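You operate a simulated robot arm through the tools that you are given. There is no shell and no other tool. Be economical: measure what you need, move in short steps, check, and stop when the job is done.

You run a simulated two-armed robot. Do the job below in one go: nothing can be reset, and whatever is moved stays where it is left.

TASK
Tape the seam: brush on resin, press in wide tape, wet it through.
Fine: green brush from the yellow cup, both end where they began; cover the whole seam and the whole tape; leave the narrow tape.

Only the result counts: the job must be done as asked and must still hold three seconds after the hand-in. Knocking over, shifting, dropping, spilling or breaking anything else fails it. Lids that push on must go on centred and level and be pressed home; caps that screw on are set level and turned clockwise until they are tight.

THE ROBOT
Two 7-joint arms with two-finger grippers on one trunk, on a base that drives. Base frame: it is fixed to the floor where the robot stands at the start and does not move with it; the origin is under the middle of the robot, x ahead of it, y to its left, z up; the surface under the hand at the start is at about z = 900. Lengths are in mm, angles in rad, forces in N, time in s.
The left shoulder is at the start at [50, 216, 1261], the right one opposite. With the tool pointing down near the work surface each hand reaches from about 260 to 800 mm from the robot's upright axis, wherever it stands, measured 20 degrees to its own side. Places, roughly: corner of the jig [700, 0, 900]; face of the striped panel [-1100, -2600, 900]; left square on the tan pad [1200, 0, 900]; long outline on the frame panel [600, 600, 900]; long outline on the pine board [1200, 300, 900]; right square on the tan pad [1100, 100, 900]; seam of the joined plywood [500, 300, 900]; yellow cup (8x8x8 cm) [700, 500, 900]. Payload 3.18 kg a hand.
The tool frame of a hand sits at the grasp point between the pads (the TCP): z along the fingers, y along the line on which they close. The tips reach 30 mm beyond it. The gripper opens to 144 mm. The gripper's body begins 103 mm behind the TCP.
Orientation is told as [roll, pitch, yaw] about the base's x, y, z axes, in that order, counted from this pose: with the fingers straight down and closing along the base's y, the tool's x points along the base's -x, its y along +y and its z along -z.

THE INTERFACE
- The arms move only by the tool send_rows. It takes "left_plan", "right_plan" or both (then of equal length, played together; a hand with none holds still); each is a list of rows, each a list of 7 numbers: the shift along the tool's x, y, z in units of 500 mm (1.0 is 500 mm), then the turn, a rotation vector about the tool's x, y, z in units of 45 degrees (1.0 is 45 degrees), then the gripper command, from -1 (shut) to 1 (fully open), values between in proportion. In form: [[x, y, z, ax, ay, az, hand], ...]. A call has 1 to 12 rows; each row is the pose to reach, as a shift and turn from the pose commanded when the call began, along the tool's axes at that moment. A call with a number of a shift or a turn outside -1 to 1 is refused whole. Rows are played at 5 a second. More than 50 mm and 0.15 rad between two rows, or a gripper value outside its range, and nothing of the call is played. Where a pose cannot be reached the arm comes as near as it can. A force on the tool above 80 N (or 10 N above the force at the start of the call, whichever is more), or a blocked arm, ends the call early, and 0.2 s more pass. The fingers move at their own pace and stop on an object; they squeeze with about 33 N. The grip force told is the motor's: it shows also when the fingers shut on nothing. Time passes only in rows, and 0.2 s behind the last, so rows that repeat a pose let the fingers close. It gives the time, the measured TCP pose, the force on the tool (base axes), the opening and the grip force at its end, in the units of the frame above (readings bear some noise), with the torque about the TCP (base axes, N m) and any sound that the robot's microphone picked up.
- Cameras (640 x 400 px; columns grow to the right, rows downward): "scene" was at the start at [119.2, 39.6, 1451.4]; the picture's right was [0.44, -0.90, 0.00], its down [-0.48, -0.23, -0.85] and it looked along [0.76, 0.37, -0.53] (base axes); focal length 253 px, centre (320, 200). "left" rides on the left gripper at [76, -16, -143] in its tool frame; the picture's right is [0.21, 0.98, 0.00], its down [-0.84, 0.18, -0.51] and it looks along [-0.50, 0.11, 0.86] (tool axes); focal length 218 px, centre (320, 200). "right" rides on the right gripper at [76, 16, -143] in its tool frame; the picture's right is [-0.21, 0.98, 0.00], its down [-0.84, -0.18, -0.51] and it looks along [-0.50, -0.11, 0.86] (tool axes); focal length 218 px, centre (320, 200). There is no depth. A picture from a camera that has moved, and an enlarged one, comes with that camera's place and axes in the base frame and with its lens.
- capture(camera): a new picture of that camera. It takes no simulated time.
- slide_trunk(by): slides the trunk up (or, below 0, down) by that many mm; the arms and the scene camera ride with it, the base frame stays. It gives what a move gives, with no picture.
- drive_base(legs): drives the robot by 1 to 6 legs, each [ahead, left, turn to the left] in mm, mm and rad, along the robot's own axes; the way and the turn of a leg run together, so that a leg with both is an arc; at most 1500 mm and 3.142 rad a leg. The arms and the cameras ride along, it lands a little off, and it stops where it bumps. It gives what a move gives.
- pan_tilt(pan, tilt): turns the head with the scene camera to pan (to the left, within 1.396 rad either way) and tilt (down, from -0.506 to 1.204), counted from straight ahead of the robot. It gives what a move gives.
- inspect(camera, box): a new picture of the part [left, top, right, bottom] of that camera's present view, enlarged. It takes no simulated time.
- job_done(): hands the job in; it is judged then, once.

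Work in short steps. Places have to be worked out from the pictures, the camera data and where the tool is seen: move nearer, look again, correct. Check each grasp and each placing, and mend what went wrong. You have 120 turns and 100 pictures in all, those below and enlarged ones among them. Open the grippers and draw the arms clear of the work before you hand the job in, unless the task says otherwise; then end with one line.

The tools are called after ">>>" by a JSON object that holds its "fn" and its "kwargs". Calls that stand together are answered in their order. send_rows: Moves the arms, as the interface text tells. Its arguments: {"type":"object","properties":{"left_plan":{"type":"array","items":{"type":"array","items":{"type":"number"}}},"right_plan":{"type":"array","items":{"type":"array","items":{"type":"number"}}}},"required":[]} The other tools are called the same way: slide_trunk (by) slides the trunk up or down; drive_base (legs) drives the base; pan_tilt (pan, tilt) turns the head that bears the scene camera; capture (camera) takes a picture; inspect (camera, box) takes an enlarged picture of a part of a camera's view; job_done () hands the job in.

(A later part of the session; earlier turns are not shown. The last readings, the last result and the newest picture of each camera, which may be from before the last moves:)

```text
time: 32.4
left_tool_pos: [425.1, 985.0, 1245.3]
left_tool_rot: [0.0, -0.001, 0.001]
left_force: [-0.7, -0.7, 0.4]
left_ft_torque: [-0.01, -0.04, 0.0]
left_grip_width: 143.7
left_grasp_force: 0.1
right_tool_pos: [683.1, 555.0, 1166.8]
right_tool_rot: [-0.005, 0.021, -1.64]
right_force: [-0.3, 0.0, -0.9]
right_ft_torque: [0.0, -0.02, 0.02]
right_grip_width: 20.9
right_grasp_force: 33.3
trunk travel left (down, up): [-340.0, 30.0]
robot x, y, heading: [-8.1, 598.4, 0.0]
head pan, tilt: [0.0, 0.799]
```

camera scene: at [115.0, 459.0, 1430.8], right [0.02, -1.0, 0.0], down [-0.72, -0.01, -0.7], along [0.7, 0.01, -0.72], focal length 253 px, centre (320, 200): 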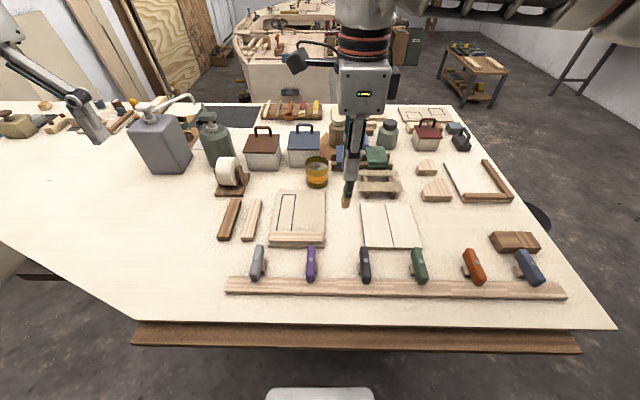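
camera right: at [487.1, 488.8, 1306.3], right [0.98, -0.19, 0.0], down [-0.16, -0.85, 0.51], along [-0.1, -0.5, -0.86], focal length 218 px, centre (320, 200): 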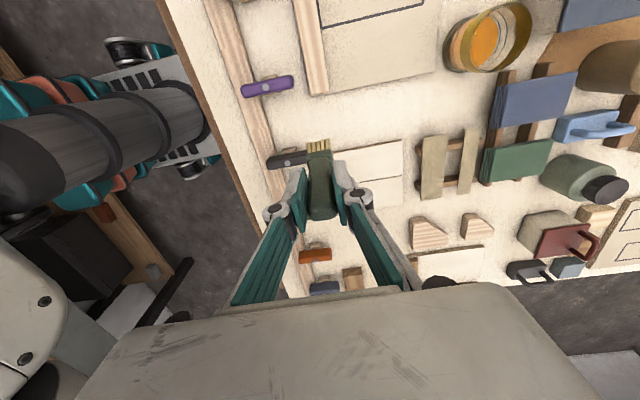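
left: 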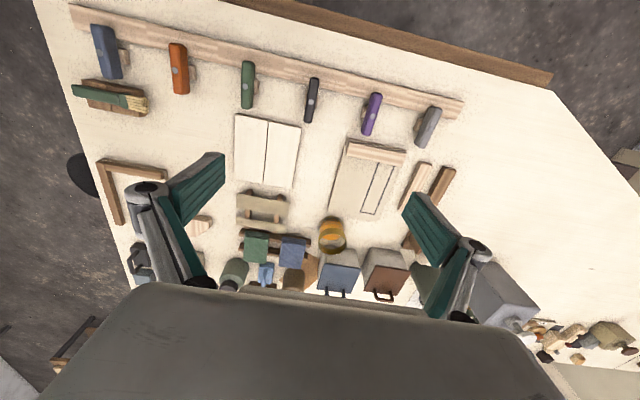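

Now I'll bring the hand back over the cup, squaring its orientation.

>>> {"fn": "send_rows", "kwargs": {"right_plan": [[-0.05, 0.02, 0, 0, -0.01, -0.03, -1], [-0.1, 0.04, 0, 0, -0.02, -0.06, -1], [-0.15, 0.062, 0, 0, -0.027, -0.088, -1], [-0.15, 0.062, 0, 0, -0.027, -0.088, -1]]}}

>>> {"fn": "pan_tilt", "kwargs": {"pan": -0.15, "tilt": 0.7}}

>>> {"fn": "capture", "kwargs": {"camera": "scene"}}

>>> {"fn": "inspect", "kwargs": {"camera": "right", "box": [240, 80, 400, 240]}}

```text
time: 33.4
left_tool_pos: [425.7, 985.6, 1245.1]
left_tool_rot: [0.0, -0.001, 0.0]
left_force: [-0.5, 1.1, 0.8]
left_ft_torque: [0.0, 0.01, 0.01]
left_grip_width: 143.8
left_grasp_force: 0.1
right_tool_pos: [706.2, 481.2, 1167.5]
right_tool_rot: [-0.002, -0.002, -1.569]
right_force: [1.2, 1.1, 0.0]
right_ft_torque: [0.03, -0.01, 0.03]
right_grip_width: 20.8
right_grasp_force: 33.1
right hand out of reach, approached as far as the arm can: row 3, 4
trunk travel left (down, up): [-340.0, 30.0]
robot x, y, heading: [-3.0, 599.2, 0.002]
head pan, tilt: [0.0, 0.799]
```

```text
time: 34.1
left_tool_pos: [426.2, 984.8, 1244.4]
left_tool_rot: [0.001, -0.003, -0.001]
left_force: [0.5, 0.3, 0.2]
left_ft_torque: [0.02, -0.01, 0.03]
left_grip_width: 144.0
left_grasp_force: 0.3
right_tool_pos: [704.9, 481.5, 1165.8]
right_tool_rot: [-0.003, 0.0, -1.569]
right_force: [0.1, -1.0, -0.7]
right_ft_torque: [0.02, 0.01, 0.01]
right_grip_width: 20.8
right_grasp_force: 33.2
trunk travel left (down, up): [-340.0, 30.0]
robot x, y, heading: [-2.6, 596.0, -0.0]
head pan, tilt: [-0.15, 0.7]
```

```text
66 pictures are left
camera scene: at [116.9, 585.3, 1439.0], right [-0.15, -0.99, 0.0], down [-0.64, 0.1, -0.76], along [0.76, -0.11, -0.64], focal length 253 px, centre (320, 200)
```

scene: 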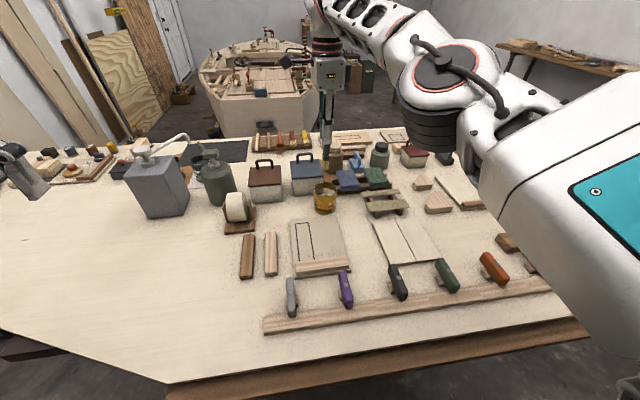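

```text
2.50 times, centred on (320, 160) of right
camera zoom: at [721.6, 557.8, 1308.4], right [0.98, -0.21, 0.0], down [-0.18, -0.84, 0.51], along [-0.11, -0.5, -0.86], focal length 546 px, centre (320, 300)
```

zoom: 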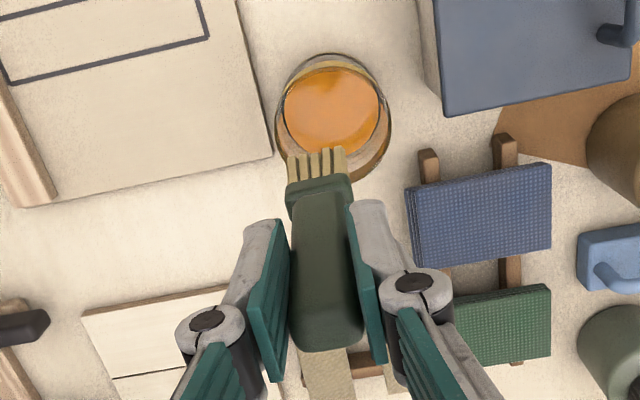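

The tip is within about 5 mm of the cup's axis. I'll descend until the tip is just at the rim and check from both cameras.

>>> {"fn": "send_rows", "kwargs": {"right_plan": [[-0.003, 0.002, 0.06, 0, 0, 0, -1], [-0.005, 0.004, 0.1, 0, 0, 0, -1], [-0.005, 0.004, 0.12, 0, 0, 0, -1], [-0.005, 0.004, 0.12, 0, 0, 0, -1]]}}

>>> {"fn": "inspect", "kwargs": {"camera": "scene", "box": [285, 135, 365, 215]}}

>>> {"fn": "inspect", "kwargs": {"camera": "right", "box": [240, 80, 400, 240]}}

```text
time: 35.1
left_tool_pos: [425.6, 984.7, 1245.1]
left_tool_rot: [0.001, -0.002, 0.001]
left_force: [0.5, -0.4, 0.1]
left_ft_torque: [0.01, 0.01, 0.03]
left_grip_width: 144.0
left_grasp_force: 0.0
right_tool_pos: [709.3, 479.2, 1105.8]
right_tool_rot: [-0.004, 0.0, -1.57]
right_force: [0.0, 0.2, -0.1]
right_ft_torque: [0.01, 0.02, 0.01]
right_grip_width: 21.1
right_grasp_force: 32.9
trunk travel left (down, up): [-340.0, 30.0]
robot x, y, heading: [-5.3, 594.7, -0.0]
head pan, tilt: [-0.15, 0.7]
```

```text
5.00 times, centred on (325, 175) of scene
camera zoom: at [116.8, 585.7, 1439.1], right [-0.15, -0.99, 0.0], down [-0.64, 0.1, -0.77], along [0.76, -0.11, -0.64], focal length 1263 px, centre (295, 325)
```

zoom: 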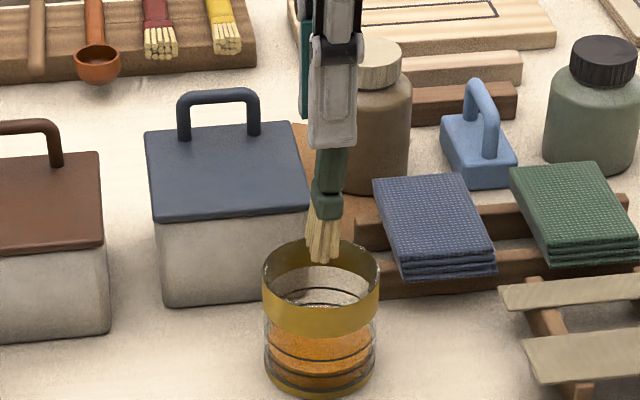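

```text
2.50 times, centred on (320, 160) of right
camera zoom: at [724.4, 554.9, 1247.5], right [0.98, -0.21, 0.0], down [-0.18, -0.84, 0.51], along [-0.11, -0.5, -0.86], focal length 546 px, centre (320, 300)
```

zoom: 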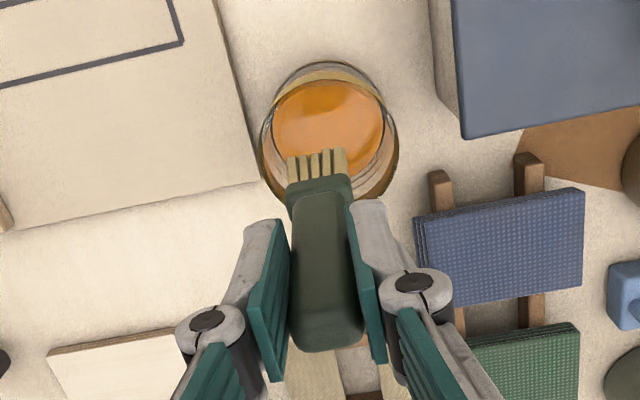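

The tip is on the cup's axis (≈708, 484). I'll lower it into the resin, stopping short of the bottom.

>>> {"fn": "send_rows", "kwargs": {"right_plan": [[0, 0, 0.04, 0, 0, 0, -1], [0, 0, 0.08, 0, 0, 0, -1], [0, 0, 0.11, 0, 0, 0, -1], [0, 0, 0.13, 0, 0, 0, -1], [0, 0, 0.142, 0, 0, 0, -1], [0, 0, 0.142, 0, 0, 0, -1]]}}

>>> {"fn": "inspect", "kwargs": {"camera": "scene", "box": [285, 135, 365, 215]}}

```text
time: 36.5
left_tool_pos: [426.3, 985.6, 1245.9]
left_tool_rot: [0.0, -0.003, 0.0]
left_force: [-0.7, -0.2, -0.6]
left_ft_torque: [-0.03, 0.01, -0.02]
left_grip_width: 143.9
left_grasp_force: 0.1
right_tool_pos: [709.2, 476.4, 1034.7]
right_tool_rot: [-0.004, -0.001, -1.57]
right_force: [-0.4, 0.1, 0.4]
right_ft_torque: [0.02, 0.02, -0.03]
right_grip_width: 20.9
right_grasp_force: 33.0
trunk travel left (down, up): [-340.0, 30.0]
robot x, y, heading: [-5.9, 596.6, -0.003]
head pan, tilt: [-0.15, 0.7]
```

```text
5.00 times, centred on (325, 175) of scene
camera zoom: at [116.9, 585.5, 1439.1], right [-0.15, -0.99, 0.0], down [-0.64, 0.1, -0.76], along [0.76, -0.11, -0.64], focal length 1263 px, centre (295, 325)
```

zoom: 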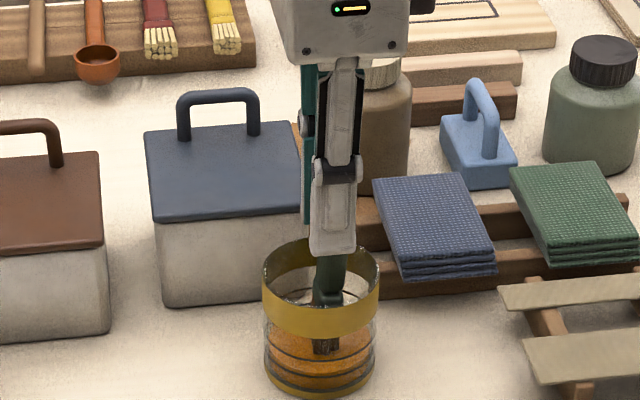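

The bristles are in the resin. I'll go 5 mm deeper, hold briefly, then lift straight out.

>>> {"fn": "send_rows", "kwargs": {"right_plan": [[0.004, 0, 0.01, 0, 0, 0, -1], [0.004, 0, 0.01, 0, 0, 0, -1], [0.004, 0, 0.01, 0, 0, 0, -1], [0.004, 0, -0.03, 0, 0, 0, -1], [0.004, 0, -0.08, 0, 0, 0, -1], [0.004, 0, -0.13, 0, 0, 0, -1], [0.004, 0, -0.18, 0, 0, 0, -1], [0.004, 0, -0.2, 0, 0, 0, -1]]}}

>>> {"fn": "capture", "kwargs": {"camera": "right"}}

>>> {"fn": "inspect", "kwargs": {"camera": "scene", "box": [285, 135, 365, 215]}}

```text
time: 38.3
left_tool_pos: [425.8, 984.8, 1245.2]
left_tool_rot: [0.0, -0.001, 0.001]
left_force: [0.4, 0.9, -0.1]
left_ft_torque: [0.02, -0.01, -0.03]
left_grip_width: 144.0
left_grasp_force: 0.0
right_tool_pos: [708.8, 478.8, 1134.9]
right_tool_rot: [-0.004, 0.0, -1.57]
right_force: [0.5, 0.0, 0.4]
right_ft_torque: [-0.03, 0.01, 0.01]
right_grip_width: 21.0
right_grasp_force: 33.3
trunk travel left (down, up): [-340.0, 30.0]
robot x, y, heading: [-7.7, 596.5, -0.004]
head pan, tilt: [-0.15, 0.7]
```

```text
61 pictures are left
camera right: at [724.0, 555.7, 1277.1], right [0.98, -0.21, 0.0], down [-0.18, -0.84, 0.51], along [-0.11, -0.5, -0.86], focal length 218 px, centre (320, 200)
```

right: 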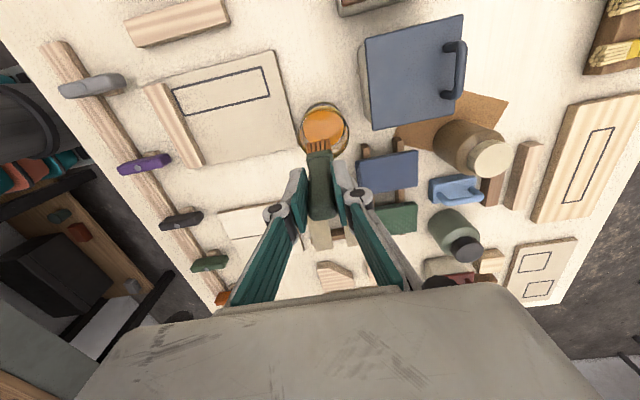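

```text
5.00 times, centred on (325, 175) of scene
camera zoom: at [116.9, 585.3, 1439.1], right [-0.15, -0.99, 0.0], down [-0.64, 0.1, -0.76], along [0.76, -0.11, -0.64], focal length 1263 px, centre (295, 325)
```

zoom: 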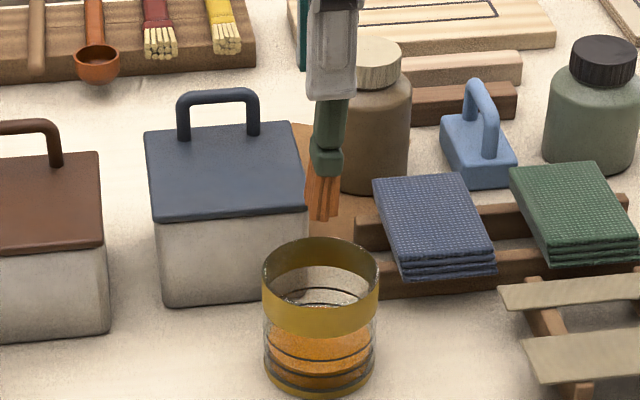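

The bristles are wet. I'll move over the far end of the seam and measure it from above.

>>> {"fn": "send_rows", "kwargs": {"right_plan": [[-0.066, -0.032, 0, 0, 0, 0, -1], [-0.133, -0.063, 0, 0, 0, 0, -1], [-0.199, -0.095, 0, 0, 0, 0, -1], [-0.265, -0.127, 0, 0, 0, 0, -1], [-0.332, -0.158, 0, 0, 0, 0, -1], [-0.398, -0.19, 0.02, 0, 0, 0, -1], [-0.398, -0.19, 0.02, 0, 0, 0, -1]]}}

>>> {"fn": "pan_tilt", "kwargs": {"pan": -0.55, "tilt": 0.75}}

>>> {"fn": "inspect", "kwargs": {"camera": "right", "box": [220, 60, 420, 220]}}

>>> {"fn": "capture", "kwargs": {"camera": "scene"}}

```text
time: 39.9
left_tool_pos: [426.6, 985.8, 1243.7]
left_tool_rot: [0.0, 0.0, 0.0]
left_force: [0.2, 0.1, -0.3]
left_ft_torque: [-0.06, 0.0, -0.01]
left_grip_width: 143.9
left_grasp_force: 0.1
right_tool_pos: [612.8, 278.4, 1126.2]
right_tool_rot: [-0.004, -0.001, -1.569]
right_force: [0.3, -0.2, 0.0]
right_ft_torque: [-0.04, -0.03, 0.02]
right_grip_width: 20.9
right_grasp_force: 32.7
trunk travel left (down, up): [-340.0, 30.0]
robot x, y, heading: [-4.2, 598.8, -0.002]
head pan, tilt: [-0.15, 0.7]
```

```text
time: 40.8
left_tool_pos: [425.6, 985.7, 1245.2]
left_tool_rot: [-0.001, -0.002, 0.0]
left_force: [-0.5, -0.1, -0.3]
left_ft_torque: [0.01, -0.01, 0.02]
left_grip_width: 144.2
left_grasp_force: 0.0
right_tool_pos: [614.2, 278.5, 1126.1]
right_tool_rot: [-0.003, 0.0, -1.569]
right_force: [-0.1, 0.7, -1.0]
right_ft_torque: [-0.03, -0.03, -0.01]
right_grip_width: 20.9
right_grasp_force: 32.6
trunk travel left (down, up): [-340.0, 30.0]
robot x, y, heading: [-8.6, 600.8, 0.004]
head pan, tilt: [-0.55, 0.75]
```

```text
2.50 times, centred on (320, 140) of right
camera zoom: at [628.6, 354.8, 1267.5], right [0.98, -0.21, 0.0], down [-0.18, -0.84, 0.51], along [-0.11, -0.5, -0.86], focal length 546 px, centre (320, 350)
```

zoom: 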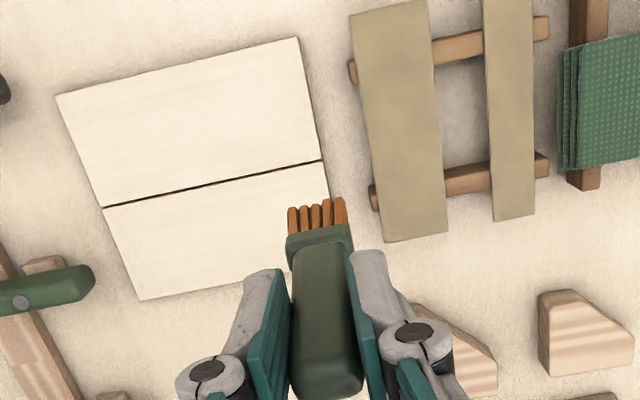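

```text
58 pictures are left
camera scene: at [103.6, 555.0, 1434.8], right [-0.52, -0.85, 0.0], down [-0.58, 0.36, -0.73], along [0.62, -0.38, -0.68], focal length 253 px, centre (320, 200)
```

scene: 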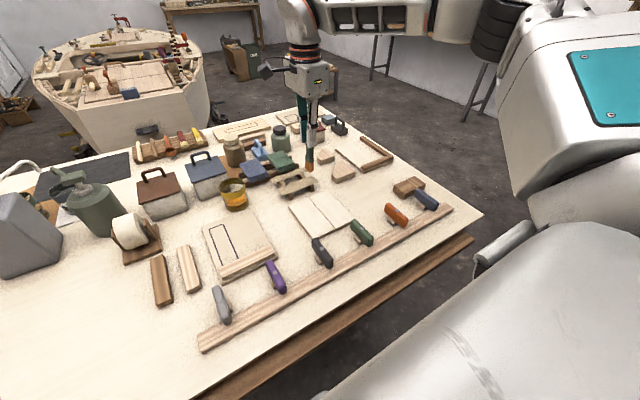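

The seam runs at y≈283.7 from x≈467 to 614, and the tip is right over its far end. I'll descend to just above the wood.

>>> {"fn": "send_rows", "kwargs": {"right_plan": [[0.002, 0, 0.06, 0, 0, 0, -1], [0.002, 0, 0.12, 0, 0, 0, -1], [0.002, 0, 0.16, 0, 0, 0, -1], [0.002, 0, 0.18, 0, 0, 0, -1], [0.002, 0, 0.18, 0, 0, 0, -1]]}}

>>> {"fn": "inspect", "kwargs": {"camera": "scene", "box": [275, 160, 365, 240]}}

```text
time: 42.0
left_tool_pos: [425.9, 985.2, 1244.0]
left_tool_rot: [0.001, -0.002, 0.0]
left_force: [0.7, 0.4, -0.2]
left_ft_torque: [0.0, -0.01, -0.04]
left_grip_width: 144.1
left_grasp_force: 0.0
right_tool_pos: [614.2, 280.3, 1036.9]
right_tool_rot: [-0.003, 0.001, -1.568]
right_force: [-1.0, -0.5, -0.1]
right_ft_torque: [-0.02, -0.01, -0.01]
right_grip_width: 21.1
right_grasp_force: 32.7
trunk travel left (down, up): [-340.0, 30.0]
robot x, y, heading: [-5.2, 601.2, -0.001]
head pan, tilt: [-0.55, 0.75]
```

```text
5.00 times, centred on (320, 200) of scene
camera zoom: at [103.5, 554.9, 1434.8], right [-0.52, -0.85, 0.0], down [-0.58, 0.36, -0.73], along [0.62, -0.38, -0.68], focal length 1263 px, centre (320, 200)
```

zoom: 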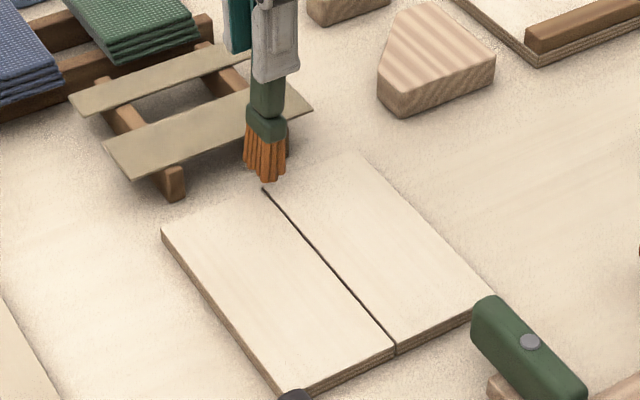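

The tip is just above the seam end. I'll lower a little at a time until it touches.

>>> {"fn": "send_rows", "kwargs": {"right_plan": [[0, 0, 0.008, 0, 0, 0, -1], [0, 0, 0.012, 0, 0, 0, -1], [0, 0, 0.012, 0, 0, 0, -1]]}}

>>> {"fn": "inspect", "kwargs": {"camera": "scene", "box": [300, 170, 340, 210]}}

```text
time: 42.8
left_tool_pos: [425.1, 985.0, 1244.3]
left_tool_rot: [0.0, 0.0, 0.0]
left_force: [-0.5, -0.1, 0.5]
left_ft_torque: [0.01, 0.02, -0.03]
left_grip_width: 144.0
left_grasp_force: 0.1
right_tool_pos: [613.2, 281.5, 1029.8]
right_tool_rot: [-0.004, 0.0, -1.571]
right_force: [0.4, 0.5, -0.3]
right_ft_torque: [-0.01, 0.0, 0.01]
right_grip_width: 20.9
right_grasp_force: 33.2
trunk travel left (down, up): [-340.0, 30.0]
robot x, y, heading: [-6.6, 596.5, 0.0]
head pan, tilt: [-0.55, 0.75]
```

```text
10.00 times, centred on (320, 190) of scene
camera zoom: at [103.5, 554.8, 1434.8], right [-0.52, -0.85, 0.0], down [-0.58, 0.36, -0.73], along [0.62, -0.38, -0.68], focal length 2526 px, centre (320, 300)
```

zoom: 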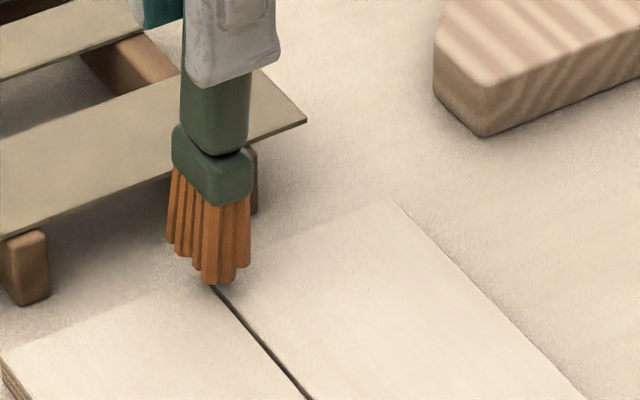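

Still about 8–15 mm above the wood. Lowering further in small steps.

>>> {"fn": "send_rows", "kwargs": {"right_plan": [[0, 0, 0.006, 0, 0, 0, -1], [0, 0, 0.012, 0, 0, 0, -1], [0, 0, 0.012, 0, 0, 0, -1]]}}

>>> {"fn": "send_rows", "kwargs": {"right_plan": [[0, 0, 0.004, 0, 0, 0, -1], [0, 0, 0.006, 0, 0, 0, -1], [0, 0, 0.006, 0, 0, 0, -1]]}}

>>> {"fn": "inspect", "kwargs": {"camera": "scene", "box": [300, 170, 340, 210]}}

```text
time: 43.6
left_tool_pos: [425.7, 985.8, 1243.9]
left_tool_rot: [-0.001, -0.002, 0.002]
left_force: [0.4, -0.3, -0.7]
left_ft_torque: [0.02, 0.0, -0.02]
left_grip_width: 144.2
left_grasp_force: 0.0
right_tool_pos: [614.0, 280.6, 1025.0]
right_tool_rot: [-0.002, -0.001, -1.57]
right_force: [-1.3, -1.0, 12.0]
right_ft_torque: [-0.24, 0.17, -0.01]
right_grip_width: 20.9
right_grasp_force: 32.9
trunk travel left (down, up): [-340.0, 30.0]
robot x, y, heading: [-8.5, 599.6, -0.003]
head pan, tilt: [-0.55, 0.75]
```

```text
time: 44.4
left_tool_pos: [423.2, 986.9, 1246.0]
left_tool_rot: [0.0, -0.002, 0.002]
left_force: [0.1, -0.5, -0.2]
left_ft_torque: [0.03, -0.04, -0.01]
left_grip_width: 143.8
left_grasp_force: 0.0
right_tool_pos: [613.5, 282.6, 1023.5]
right_tool_rot: [0.002, -0.001, -1.569]
right_force: [1.3, -0.7, 26.5]
right_ft_torque: [-0.24, -0.03, 0.02]
right_grip_width: 21.0
right_grasp_force: 33.1
trunk travel left (down, up): [-340.0, 30.0]
robot x, y, heading: [-2.4, 596.9, 0.0]
head pan, tilt: [-0.55, 0.75]
```

```text
10.00 times, centred on (320, 190) of scene
camera zoom: at [101.4, 556.0, 1435.1], right [-0.52, -0.85, 0.0], down [-0.58, 0.36, -0.73], along [0.62, -0.38, -0.68], focal length 2526 px, centre (320, 300)
```

zoom: 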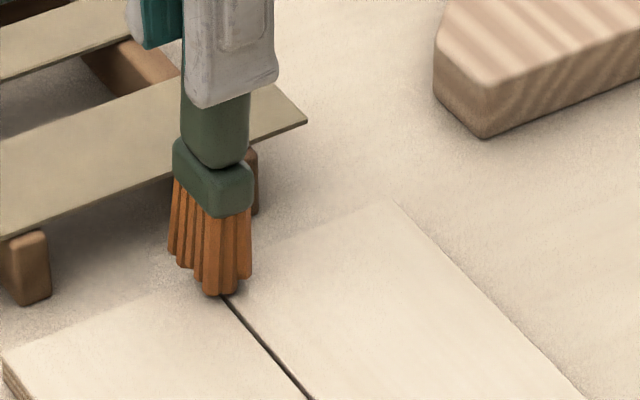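

It's in contact (26 N, too hard). I'll ease to about 5 N and stroke along the seam toward the near end.

>>> {"fn": "send_rows", "kwargs": {"right_plan": [[-0.002, 0.006, -0.009, 0, 0, 0, -1], [-0.002, -0.025, -0.009, 0, 0, 0, -1], [-0.002, -0.055, -0.009, 0, 0, 0, -1], [-0.002, -0.085, -0.009, 0, 0, 0, -1], [-0.001, -0.115, -0.009, 0, 0, 0, -1], [-0.001, -0.145, -0.009, 0, 0, 0, -1]]}}

>>> {"fn": "inspect", "kwargs": {"camera": "scene", "box": [275, 160, 365, 240]}}

```text
time: 45.8
left_tool_pos: [424.5, 984.8, 1244.5]
left_tool_rot: [0.0, -0.001, 0.001]
left_force: [0.4, 1.0, 0.9]
left_ft_torque: [0.02, 0.02, 0.02]
left_grip_width: 144.1
left_grasp_force: 0.1
right_tool_pos: [539.0, 280.5, 1024.9]
right_tool_rot: [-0.006, 0.0, -1.569]
right_force: [-0.5, -0.3, -0.3]
right_ft_torque: [0.04, -0.03, -0.02]
right_grip_width: 20.8
right_grasp_force: 32.9
trunk travel left (down, up): [-340.0, 30.0]
robot x, y, heading: [-3.5, 595.6, 0.001]
head pan, tilt: [-0.55, 0.75]
```

```text
5.00 times, centred on (320, 200) of scene
camera zoom: at [103.0, 554.5, 1434.8], right [-0.52, -0.85, 0.0], down [-0.58, 0.36, -0.73], along [0.62, -0.38, -0.68], focal length 1263 px, centre (320, 200)
```

zoom: 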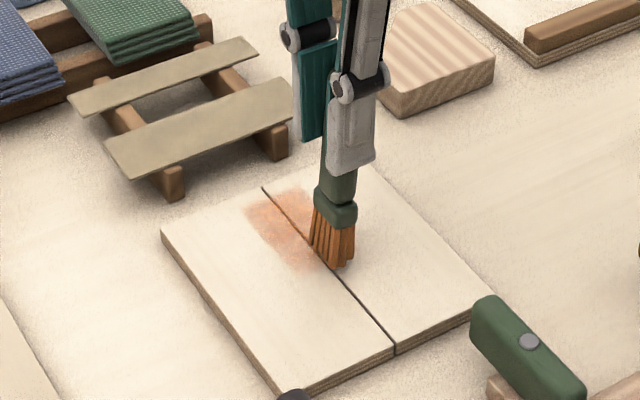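

Resin is going down in a band about 25 mm wide. I'll press 1.5 mm more, shift 3 mm toward -y, and carry on past the near end.

>>> {"fn": "send_rows", "kwargs": {"right_plan": [[-0.006, -0.01, 0.003, 0, 0, 0, -1], [-0.006, -0.035, 0.003, 0, 0, 0, -1], [-0.006, -0.065, 0.003, 0, 0, 0, -1], [-0.005, -0.095, 0.003, 0, 0, 0, -1], [-0.005, -0.125, 0.003, 0, 0, 0, -1], [-0.005, -0.15, 0.003, 0, 0, 0, -1], [-0.005, -0.16, 0.003, 0, 0, 0, -1]]}}

>>> {"fn": "inspect", "kwargs": {"camera": "scene", "box": [275, 160, 365, 240]}}

```text
time: 47.4
left_tool_pos: [425.7, 984.5, 1245.2]
left_tool_rot: [0.0, -0.001, -0.001]
left_force: [-0.2, -0.4, 0.2]
left_ft_torque: [-0.02, 0.0, 0.04]
left_grip_width: 143.9
left_grasp_force: 0.0
right_tool_pos: [461.6, 278.8, 1025.2]
right_tool_rot: [-0.003, 0.0, -1.57]
right_force: [-0.6, 0.5, 0.2]
right_ft_torque: [-0.03, -0.02, 0.01]
right_grip_width: 21.0
right_grasp_force: 32.9
trunk travel left (down, up): [-340.0, 30.0]
robot x, y, heading: [-6.8, 596.1, -0.003]
head pan, tilt: [-0.55, 0.75]
```

```text
5.00 times, centred on (320, 200) of scene
camera zoom: at [103.5, 554.8, 1434.8], right [-0.52, -0.85, 0.0], down [-0.58, 0.36, -0.73], along [0.62, -0.38, -0.68], focal length 1263 px, centre (320, 200)
```

zoom: 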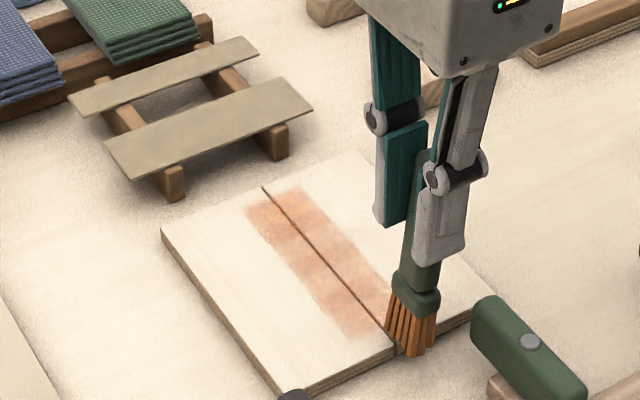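

The band covers about ±20 mm around the seam. I'll lift and check both ends.

>>> {"fn": "send_rows", "kwargs": {"right_plan": [[0, 0, -0.03, 0, 0, 0, -1], [-0.04, 0, -0.08, 0, 0, 0, -1], [-0.08, 0, -0.12, 0, 0, 0, -1], [-0.12, 0, -0.16, 0, 0, 0, -1], [-0.12, 0, -0.16, 0, 0, 0, -1]]}}

>>> {"fn": "inspect", "kwargs": {"camera": "scene", "box": [285, 170, 365, 240]}}

```text
time: 48.6
left_tool_pos: [426.5, 985.4, 1244.9]
left_tool_rot: [0.0, -0.001, 0.0]
left_force: [0.1, -0.5, 0.0]
left_ft_torque: [-0.03, -0.02, -0.03]
left_grip_width: 144.3
left_grasp_force: 0.0
right_tool_pos: [461.0, 220.2, 1103.3]
right_tool_rot: [-0.003, 0.002, -1.567]
right_force: [0.0, 0.1, -0.9]
right_ft_torque: [-0.01, 0.02, -0.04]
right_grip_width: 20.9
right_grasp_force: 33.3
trunk travel left (down, up): [-340.0, 30.0]
robot x, y, heading: [-6.3, 598.7, 0.001]
head pan, tilt: [-0.55, 0.75]
```

```text
5.71 times, centred on (325, 205) of scene
camera zoom: at [103.9, 555.1, 1434.8], right [-0.52, -0.85, 0.0], down [-0.58, 0.36, -0.73], along [0.62, -0.38, -0.68], focal length 1444 px, centre (291, 171)
```

zoom: 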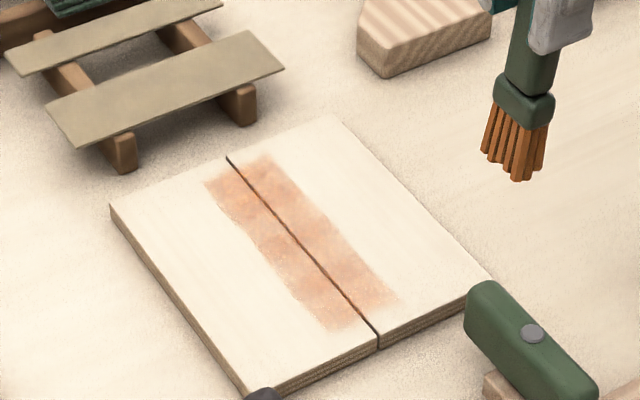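

Both ends still look bare for about 10 mm. I'll make a return stroke over the full length, starting at the near end.

>>> {"fn": "send_rows", "kwargs": {"right_plan": [[0.04, 0.01, 0.02, 0, 0, 0, -1], [0.08, 0.016, 0.06, 0, 0, 0, -1], [0.119, 0.016, 0.12, 0, 0, 0, -1], [0.119, 0.016, 0.15, 0, 0, 0, -1], [0.119, 0.016, 0.159, 0, 0, 0, -1], [0.119, 0.005, 0.16, 0, 0, 0, -1], [0.119, -0.005, 0.16, 0, 0, 0, -1]]}}

>>> {"fn": "inspect", "kwargs": {"camera": "scene", "box": [305, 180, 385, 250]}}

```text
time: 50.2
left_tool_pos: [426.3, 984.8, 1244.5]
left_tool_rot: [-0.001, -0.002, 0.0]
left_force: [-0.1, 0.8, -0.1]
left_ft_torque: [-0.01, -0.01, -0.01]
left_grip_width: 143.8
left_grasp_force: 0.0
right_tool_pos: [459.1, 279.5, 1023.2]
right_tool_rot: [-0.004, 0.0, -1.569]
right_force: [-0.1, -0.2, -0.3]
right_ft_torque: [-0.04, -0.01, -0.01]
right_grip_width: 21.1
right_grasp_force: 32.7
trunk travel left (down, up): [-340.0, 30.0]
robot x, y, heading: [-4.4, 596.8, 0.003]
head pan, tilt: [-0.55, 0.75]
```

```text
5.71 times, centred on (345, 215) of scene
camera zoom: at [103.5, 554.7, 1434.8], right [-0.52, -0.85, 0.0], down [-0.58, 0.36, -0.73], along [0.62, -0.38, -0.68], focal length 1444 px, centre (177, 114)
```

zoom: 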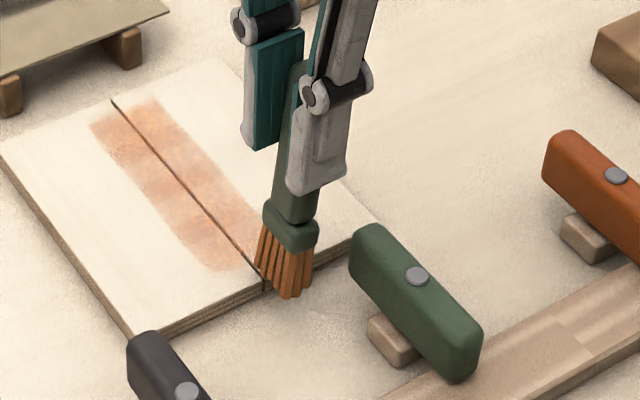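

I'll move in over the last centimetre of board with a light press and read the contact force.

>>> {"fn": "send_rows", "kwargs": {"right_plan": [[0, 0.02, -0.01, 0, 0, 0, -1], [0, 0.036, -0.004, 0, 0, 0, -1], [0, 0.036, 0.003, 0, 0, 0, -1], [0, 0.036, 0.003, 0, 0, 0, -1]]}}

>>> {"fn": "inspect", "kwargs": {"camera": "scene", "box": [305, 180, 385, 250]}}

```text
time: 51.2
left_tool_pos: [425.3, 986.8, 1244.4]
left_tool_rot: [0.001, -0.001, 0.0]
left_force: [-0.5, 0.4, -0.5]
left_ft_torque: [0.01, -0.01, 0.03]
left_grip_width: 143.7
left_grasp_force: 0.1
right_tool_pos: [477.3, 278.4, 1022.6]
right_tool_rot: [-0.001, 0.0, -1.57]
right_force: [0.3, -0.8, 8.2]
right_ft_torque: [-0.13, 0.08, -0.02]
right_grip_width: 21.0
right_grasp_force: 33.2
trunk travel left (down, up): [-340.0, 30.0]
robot x, y, heading: [-5.1, 598.8, -0.002]
head pan, tilt: [-0.55, 0.75]
```

```text
5.71 times, centred on (345, 215) of scene
camera zoom: at [103.0, 555.0, 1435.0], right [-0.52, -0.85, 0.0], down [-0.58, 0.36, -0.73], along [0.62, -0.38, -0.68], focal length 1444 px, centre (177, 114)
```

zoom: 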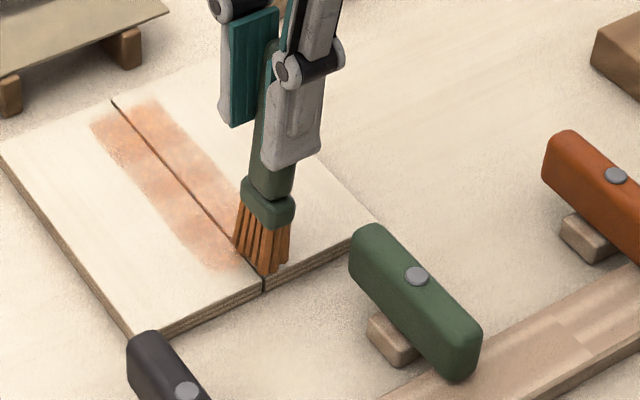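

Firm contact (8 N) over the near end. Now the full stroke to beyond the far end, then lift.

>>> {"fn": "send_rows", "kwargs": {"right_plan": [[0, -0.015, 0, 0, 0, 0, -1], [0, 0.03, -0.001, 0, 0, 0, -1], [0, 0.07, -0.001, 0, 0, 0, -1], [0, 0.11, -0.001, 0, 0, 0, -1], [0, 0.15, -0.001, 0, 0, 0, -1], [0, 0.19, -0.001, 0, 0, 0, -1], [0, 0.23, -0.001, 0, 0, 0, -1], [0, 0.27, -0.001, 0, 0, 0, -1], [0, 0.287, -0.001, 0, 0, 0, -1], [0, 0.25, -0.02, 0, 0, 0, -1], [-0.04, 0.22, -0.1, 0, 0, 0, -1], [-0.12, 0.2, -0.16, 0, 0, 0, -1]]}}

>>> {"fn": "inspect", "kwargs": {"camera": "scene", "box": [285, 170, 365, 240]}}

```text
refused: row 12 steps farther than a row can; nothing moved
```

```text
5.71 times, centred on (325, 205) of scene
camera zoom: at [103.0, 555.0, 1435.0], right [-0.52, -0.85, 0.0], down [-0.58, 0.36, -0.73], along [0.62, -0.38, -0.68], focal length 1444 px, centre (291, 171)
```

zoom: 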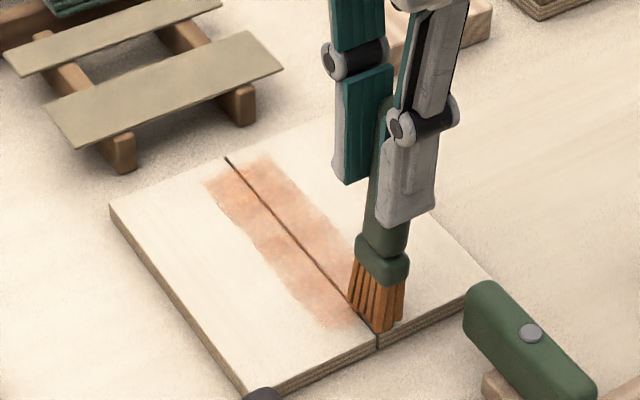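

The call was refused for one long step; I'll resend it with a shorter last step.

>>> {"fn": "send_rows", "kwargs": {"right_plan": [[0, -0.015, 0, 0, 0, 0, -1], [0, 0.03, -0.001, 0, 0, 0, -1], [0, 0.07, -0.001, 0, 0, 0, -1], [0, 0.11, -0.001, 0, 0, 0, -1], [0, 0.15, -0.001, 0, 0, 0, -1], [0, 0.19, -0.001, 0, 0, 0, -1], [0, 0.23, -0.001, 0, 0, 0, -1], [0, 0.27, -0.001, 0, 0, 0, -1], [0, 0.287, -0.001, 0, 0, 0, -1], [0, 0.25, -0.02, 0, 0, 0, -1], [-0.04, 0.22, -0.08, 0, 0, 0, -1], [-0.09, 0.2, -0.13, 0, 0, 0, -1]]}}

>>> {"fn": "inspect", "kwargs": {"camera": "scene", "box": [285, 170, 365, 240]}}

```text
time: 53.8
left_tool_pos: [425.8, 983.3, 1245.4]
left_tool_rot: [0.001, -0.001, -0.001]
left_force: [-0.3, -0.5, -0.1]
left_ft_torque: [-0.01, 0.0, -0.01]
left_grip_width: 143.9
left_grasp_force: 0.0
right_tool_pos: [574.6, 230.4, 1088.1]
right_tool_rot: [-0.004, 0.0, -1.569]
right_force: [-0.9, 0.5, -0.4]
right_ft_torque: [0.02, 0.0, 0.01]
right_grip_width: 21.0
right_grasp_force: 32.3
trunk travel left (down, up): [-340.0, 30.0]
robot x, y, heading: [-5.3, 598.8, -0.001]
head pan, tilt: [-0.55, 0.75]
```

```text
5.71 times, centred on (325, 205) of scene
camera zoom: at [102.9, 554.2, 1434.9], right [-0.52, -0.85, 0.0], down [-0.58, 0.36, -0.73], along [0.62, -0.38, -0.68], focal length 1444 px, centre (291, 171)
```

zoom: 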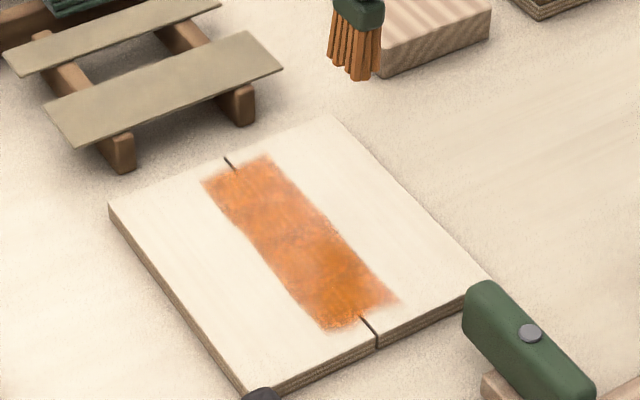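

The seam zone is now fully and strongly wetted. I'll raise the brush hand, turn the left hand by 90° for the tape, and then drive right.

>>> {"fn": "send_rows", "kwargs": {"left_plan": [[0, 0, 0, 0, 0, -0.18, 1], [0, 0, 0, 0, 0, -0.36, 0.6], [0, 0, 0, 0, 0, -0.54, 0.2], [0, 0, 0, 0, 0, -0.72, -0.15], [0, 0, 0, 0, 0, -0.9, -0.15], [0, 0, 0, 0, 0, -1.0, -0.15]], "right_plan": [[0, 0, -0.03, 0, 0, 0, -1], [0, 0, -0.06, 0, 0, 0, -1], [0, 0, -0.09, 0, 0, 0, -1], [0, 0, -0.12, 0, 0, 0, -1], [0, 0, -0.12, 0, 0, 0, -1], [0, 0, -0.12, 0, 0, 0, -1]]}}

>>> {"fn": "send_rows", "kwargs": {"left_plan": [[0, 0, 0, 0, 0, -0.18, -0.15], [0, 0, 0, 0, 0, -0.36, -0.15], [0, 0, 0, 0, 0, -0.54, -0.15], [0, 0, 0, 0, 0, -0.72, -0.15], [0, 0, 0, 0, 0, -0.9, -0.15], [0, 0, 0, 0, 0, -1.0, -0.15], [0, 0, 0, 0, 0, -1.0, -0.15]]}}

>>> {"fn": "drive_base", "kwargs": {"legs": [[0, -410, 0]]}}

>>> {"fn": "pan_tilt", "kwargs": {"pan": 0.2, "tilt": 0.8}}

>>> {"fn": "capture", "kwargs": {"camera": "scene"}}

```text
time: 55.2
left_tool_pos: [425.8, 985.3, 1243.8]
left_tool_rot: [-0.001, -0.001, 0.788]
left_force: [0.0, 0.1, -0.1]
left_ft_torque: [-0.03, 0.01, -0.03]
left_grip_width: 61.3
left_grasp_force: 0.0
right_tool_pos: [578.4, 233.3, 1147.6]
right_tool_rot: [-0.004, -0.001, -1.569]
right_force: [0.6, -0.1, -0.3]
right_ft_torque: [0.01, 0.01, 0.0]
right_grip_width: 21.0
right_grasp_force: 33.2
trunk travel left (down, up): [-340.0, 30.0]
robot x, y, heading: [-5.0, 601.3, 0.007]
head pan, tilt: [-0.55, 0.75]
```

```text
time: 56.8
left_tool_pos: [425.5, 984.2, 1244.7]
left_tool_rot: [0.0, 0.0, 1.572]
left_force: [-0.8, -0.9, 0.5]
left_ft_torque: [-0.01, 0.03, 0.0]
left_grip_width: 61.5
left_grasp_force: 0.1
right_tool_pos: [578.1, 233.2, 1148.3]
right_tool_rot: [-0.004, 0.0, -1.569]
right_force: [0.4, -0.2, -0.2]
right_ft_torque: [-0.06, -0.03, -0.02]
right_grip_width: 20.8
right_grasp_force: 32.8
trunk travel left (down, up): [-340.0, 30.0]
robot x, y, heading: [-7.6, 598.8, 0.001]
head pan, tilt: [-0.55, 0.75]
```

```text
time: 61.0
left_tool_pos: [427.5, 562.6, 1244.7]
left_tool_rot: [-0.003, 0.0, 1.56]
left_force: [-0.6, -0.3, 0.5]
left_ft_torque: [0.0, 0.0, 0.0]
left_grip_width: 61.1
left_grasp_force: 0.1
right_tool_pos: [570.8, -190.5, 1146.7]
right_tool_rot: [-0.004, 0.0, -1.581]
right_force: [0.2, -0.6, -0.6]
right_ft_torque: [0.02, 0.04, 0.02]
right_grip_width: 20.8
right_grasp_force: 33.2
trunk travel left (down, up): [-340.0, 30.0]
robot x, y, heading: [-6.1, 178.7, -0.011]
head pan, tilt: [-0.55, 0.75]
```

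```text
time: 62.1
left_tool_pos: [426.7, 562.8, 1245.0]
left_tool_rot: [0.0, 0.0, 1.56]
left_force: [-0.3, 0.0, 0.7]
left_ft_torque: [-0.02, 0.01, 0.01]
left_grip_width: 61.1
left_grasp_force: 0.0
right_tool_pos: [571.3, -191.4, 1147.9]
right_tool_rot: [-0.004, 0.001, -1.583]
right_force: [1.1, 0.5, -1.0]
right_ft_torque: [0.03, 0.0, -0.01]
right_grip_width: 20.9
right_grasp_force: 32.7
trunk travel left (down, up): [-340.0, 30.0]
robot x, y, heading: [-9.8, 184.0, -0.012]
head pan, tilt: [0.201, 0.799]
```

```text
47 pictures are left
camera scene: at [109.6, 196.4, 1430.8], right [0.19, -0.98, 0.0], down [-0.7, -0.13, -0.7], along [0.68, 0.13, -0.72], focal length 253 px, centre (320, 200)
```

scene: 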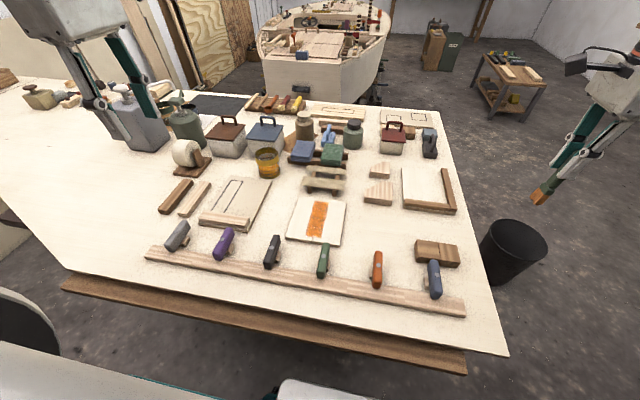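

Left hand is turned. I'll move it over the wide tape at about z 1120 and look.

>>> {"fn": "send_rows", "kwargs": {"left_plan": [[0.06, -0.054, 0.02, 0, 0, 0, -0.15], [0.12, -0.107, 0.04, 0, 0, 0, -0.15], [0.18, -0.161, 0.06, 0, 0, -0.014, -0.15], [0.24, -0.214, 0.08, 0, 0, -0.014, -0.15], [0.3, -0.268, 0.11, 0, 0, -0.014, -0.15], [0.36, -0.322, 0.14, 0, 0, -0.014, -0.15], [0.42, -0.375, 0.17, 0, 0, -0.014, -0.15], [0.48, -0.43, 0.21, 0, 0, -0.014, -0.15], [0.539, -0.482, 0.25, 0, 0, -0.014, -0.15], [0.539, -0.482, 0.25, 0, 0, -0.014, -0.15]]}}

>>> {"fn": "inspect", "kwargs": {"camera": "left", "box": [220, 60, 420, 220]}}

>>> {"fn": "inspect", "kwargs": {"camera": "scene", "box": [275, 140, 375, 220]}}

```text
time: 64.3
left_tool_pos: [582.5, 403.2, 1125.2]
left_tool_rot: [-0.006, 0.003, 1.57]
left_force: [0.2, -0.2, 0.0]
left_ft_torque: [-0.01, -0.01, 0.0]
left_grip_width: 61.5
left_grasp_force: 0.1
left hand out of reach, approached as far as the arm can: row 6, 7, 8, 9, 10
right_tool_pos: [570.9, -190.4, 1148.9]
right_tool_rot: [-0.003, -0.001, -1.581]
right_force: [0.0, -0.7, -1.0]
right_ft_torque: [-0.01, -0.03, -0.03]
right_grip_width: 20.7
right_grasp_force: 33.2
trunk travel left (down, up): [-340.0, 30.0]
robot x, y, heading: [-7.6, 181.3, -0.012]
head pan, tilt: [0.201, 0.799]
```

```text
2.50 times, centred on (320, 140) of left
camera zoom: at [598.6, 327.4, 1270.0], right [-0.98, -0.21, 0.0], down [-0.18, 0.84, 0.5], along [-0.1, 0.49, -0.86], focal length 546 px, centre (320, 350)
```

zoom: 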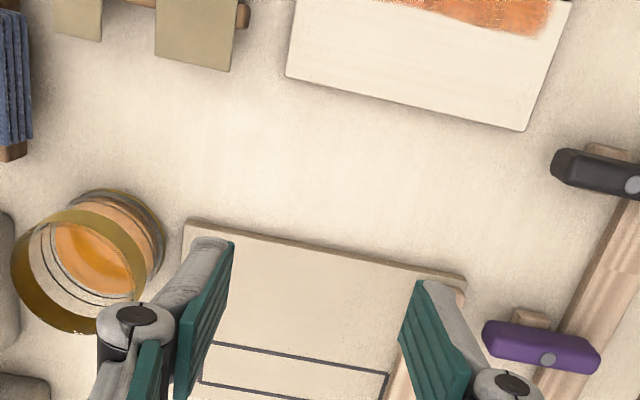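

```text
5.00 times, centred on (325, 180) of scene
camera zoom: at [109.3, 196.5, 1430.9], right [0.19, -0.98, 0.0], down [-0.7, -0.13, -0.7], along [0.68, 0.13, -0.72], focal length 1263 px, centre (295, 300)
```

zoom: 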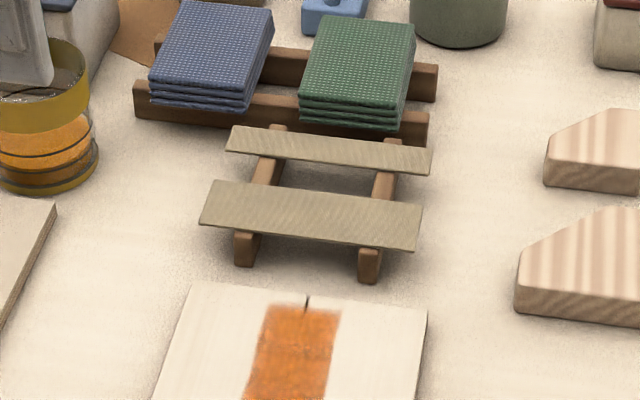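

The arm got stuck reaching across to this point, so I'll drive 170 mm right to bring the tape further onto the left arm's own side.

>>> {"fn": "drive_base", "kwargs": {"legs": [[0, -170, 0.01]]}}

>>> {"fn": "send_rows", "kwargs": {"left_plan": [[-0.03, -0.04, 0, 0, 0, 0, -0.15], [-0.06, -0.08, 0, 0, 0, 0, -0.15], [-0.1, -0.12, 0, 0, 0, 0, -0.15], [-0.12, -0.16, 0, 0, 0, 0, -0.15], [-0.12, -0.16, 0, 0, 0, 0, -0.15]]}}

```text
time: 66.5
left_tool_pos: [579.9, 237.4, 1125.3]
left_tool_rot: [-0.003, 0.003, 1.582]
left_force: [-0.5, 0.4, 0.2]
left_ft_torque: [-0.01, 0.03, 0.0]
left_grip_width: 61.4
left_grasp_force: 0.0
right_tool_pos: [575.4, -355.5, 1147.5]
right_tool_rot: [-0.003, 0.001, -1.569]
right_force: [0.1, -0.1, -0.5]
right_ft_torque: [0.0, 0.0, -0.01]
right_grip_width: 20.9
right_grasp_force: 33.0
trunk travel left (down, up): [-340.0, 30.0]
robot x, y, heading: [-8.8, 7.8, 0.003]
head pan, tilt: [0.201, 0.799]
```

```text
time: 67.7
left_tool_pos: [635.3, 309.8, 1125.6]
left_tool_rot: [-0.004, 0.005, 1.582]
left_force: [0.0, -0.2, -0.5]
left_ft_torque: [0.01, -0.01, 0.0]
left_grip_width: 61.3
left_grasp_force: 0.1
left hand out of reach, approached as far as the arm can: row 1, 2, 3, 4, 5
right_tool_pos: [574.8, -356.0, 1148.4]
right_tool_rot: [-0.003, 0.0, -1.568]
right_force: [0.1, -0.3, -0.9]
right_ft_torque: [0.01, 0.01, 0.01]
right_grip_width: 20.8
right_grasp_force: 33.1
trunk travel left (down, up): [-340.0, 30.0]
robot x, y, heading: [-10.9, 9.2, -0.001]
head pan, tilt: [0.201, 0.799]
```

The left arm seems to be in an awkward elbow posture. I'll bring it in close in front of the body, unwind the wrist, and wind it again there, as worked for the right arm.

>>> {"fn": "send_rows", "kwargs": {"left_plan": [[0.06, 0.053, -0.02, 0, 0, 0.14, -0.15], [0.12, 0.107, -0.04, 0, 0, 0.28, -0.15], [0.18, 0.16, -0.06, 0, 0, 0.42, -0.15], [0.25, 0.213, -0.06, 0, 0, 0.57, -0.15], [0.31, 0.267, -0.06, 0, 0, 0.71, -0.15], [0.37, 0.32, -0.06, 0, 0, 0.86, -0.15], [0.436, 0.374, -0.06, 0, 0, 1, -0.15]]}}

>>> {"fn": "send_rows", "kwargs": {"left_plan": [[0, 0, 0, 0, 0, 0.18, -0.15], [0, 0, 0, 0, 0, 0.36, -0.15], [0, 0, 0, 0, 0, 0.54, -0.15], [0, 0, 0, 0, 0, 0.72, -0.15], [0, 0, 0, 0, 0, 0.9, -0.15], [0, 0, 0, 0, 0, 1.0, -0.15], [0, 0, 0, 0, 0, 1.0, -0.15]]}}

```text
time: 69.3
left_tool_pos: [423.6, 146.5, 1181.2]
left_tool_rot: [-0.007, 0.0, 0.794]
left_force: [0.3, 0.1, 0.8]
left_ft_torque: [0.05, -0.03, 0.05]
left_grip_width: 61.5
left_grasp_force: 0.0
left hand out of reach, approached as far as the arm can: row 4, 5, 6, 7
right_tool_pos: [573.9, -357.2, 1149.3]
right_tool_rot: [-0.001, 0.0, -1.569]
right_force: [-0.6, -0.7, -0.7]
right_ft_torque: [0.09, -0.03, 0.01]
right_grip_width: 20.9
right_grasp_force: 33.2
trunk travel left (down, up): [-340.0, 30.0]
robot x, y, heading: [-9.1, 6.4, -0.004]
head pan, tilt: [0.201, 0.799]
```

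```text
time: 70.9
left_tool_pos: [425.4, 148.9, 1176.9]
left_tool_rot: [-0.002, -0.003, 0.009]
left_force: [0.0, -0.4, 0.1]
left_ft_torque: [0.02, -0.01, 0.04]
left_grip_width: 61.0
left_grasp_force: 0.1
right_tool_pos: [575.1, -355.9, 1147.8]
right_tool_rot: [-0.005, 0.0, -1.569]
right_force: [-0.3, -0.5, -0.3]
right_ft_torque: [-0.01, 0.0, -0.03]
right_grip_width: 21.0
right_grasp_force: 32.7
trunk travel left (down, up): [-340.0, 30.0]
robot x, y, heading: [-7.6, 9.2, 0.001]
head pan, tilt: [0.201, 0.799]
```

Yaw is back to 0. I'll move it further inward to about y 60 and start winding again.

>>> {"fn": "send_rows", "kwargs": {"left_plan": [[0, -0.08, 0, 0, 0, 0, -0.15], [-0.02, -0.16, 0, 0, 0, 0, -0.15], [-0.04, -0.18, 0, 0, 0, -0.1, -0.15], [-0.04, -0.18, 0, 0, 0, -0.28, -0.15], [-0.04, -0.18, 0, 0, 0, -0.46, -0.15], [-0.04, -0.18, 0, 0, 0, -0.64, -0.15], [-0.04, -0.18, 0, 0, 0, -0.82, -0.15], [-0.04, -0.18, 0, 0, 0, -1, -0.15], [-0.04, -0.18, 0, 0, 0, -1, -0.15]]}}

>>> {"fn": "send_rows", "kwargs": {"left_plan": [[0, 0, 0, 0, 0, -0.18, -0.15], [0, 0, 0, 0, 0, -0.36, -0.15], [0, 0, 0, 0, 0, -0.54, -0.15], [0, 0, 0, 0, 0, -0.72, -0.15], [0, 0, 0, 0, 0, -0.9, -0.15], [0, 0, 0, 0, 0, -1.0, -0.15], [0, 0, 0, 0, 0, -1.0, -0.15]]}}

```text
time: 72.9
left_tool_pos: [398.1, 144.1, 1211.1]
left_tool_rot: [-0.008, 0.003, 0.778]
left_force: [-0.2, -0.1, -0.2]
left_ft_torque: [-0.05, 0.08, -0.03]
left_grip_width: 61.1
left_grasp_force: 0.1
left hand out of reach, approached as far as the arm can: row 1, 2, 3, 4, 5, 6, 7, 8, 9
right_tool_pos: [576.0, -356.2, 1147.3]
right_tool_rot: [-0.006, -0.001, -1.568]
right_force: [0.5, 0.7, -0.5]
right_ft_torque: [0.0, 0.02, -0.02]
right_grip_width: 20.9
right_grasp_force: 32.9
trunk travel left (down, up): [-340.0, 30.0]
robot x, y, heading: [-10.8, 8.7, 0.001]
head pan, tilt: [0.201, 0.799]
```

```text
time: 74.5
left_tool_pos: [393.0, 213.0, 1210.4]
left_tool_rot: [-0.004, 0.009, 1.581]
left_force: [0.1, 0.7, 0.1]
left_ft_torque: [0.03, 0.0, 0.01]
left_grip_width: 60.9
left_grasp_force: 0.0
left hand out of reach, approached as far as the arm can: row 2, 3, 4, 5, 6, 7
right_tool_pos: [574.8, -355.1, 1146.6]
right_tool_rot: [-0.003, 0.001, -1.57]
right_force: [-1.0, 0.0, -1.0]
right_ft_torque: [0.0, 0.04, 0.0]
right_grip_width: 20.5
right_grasp_force: 32.9
trunk travel left (down, up): [-340.0, 30.0]
robot x, y, heading: [-11.1, 10.8, 0.003]
head pan, tilt: [0.201, 0.799]
```

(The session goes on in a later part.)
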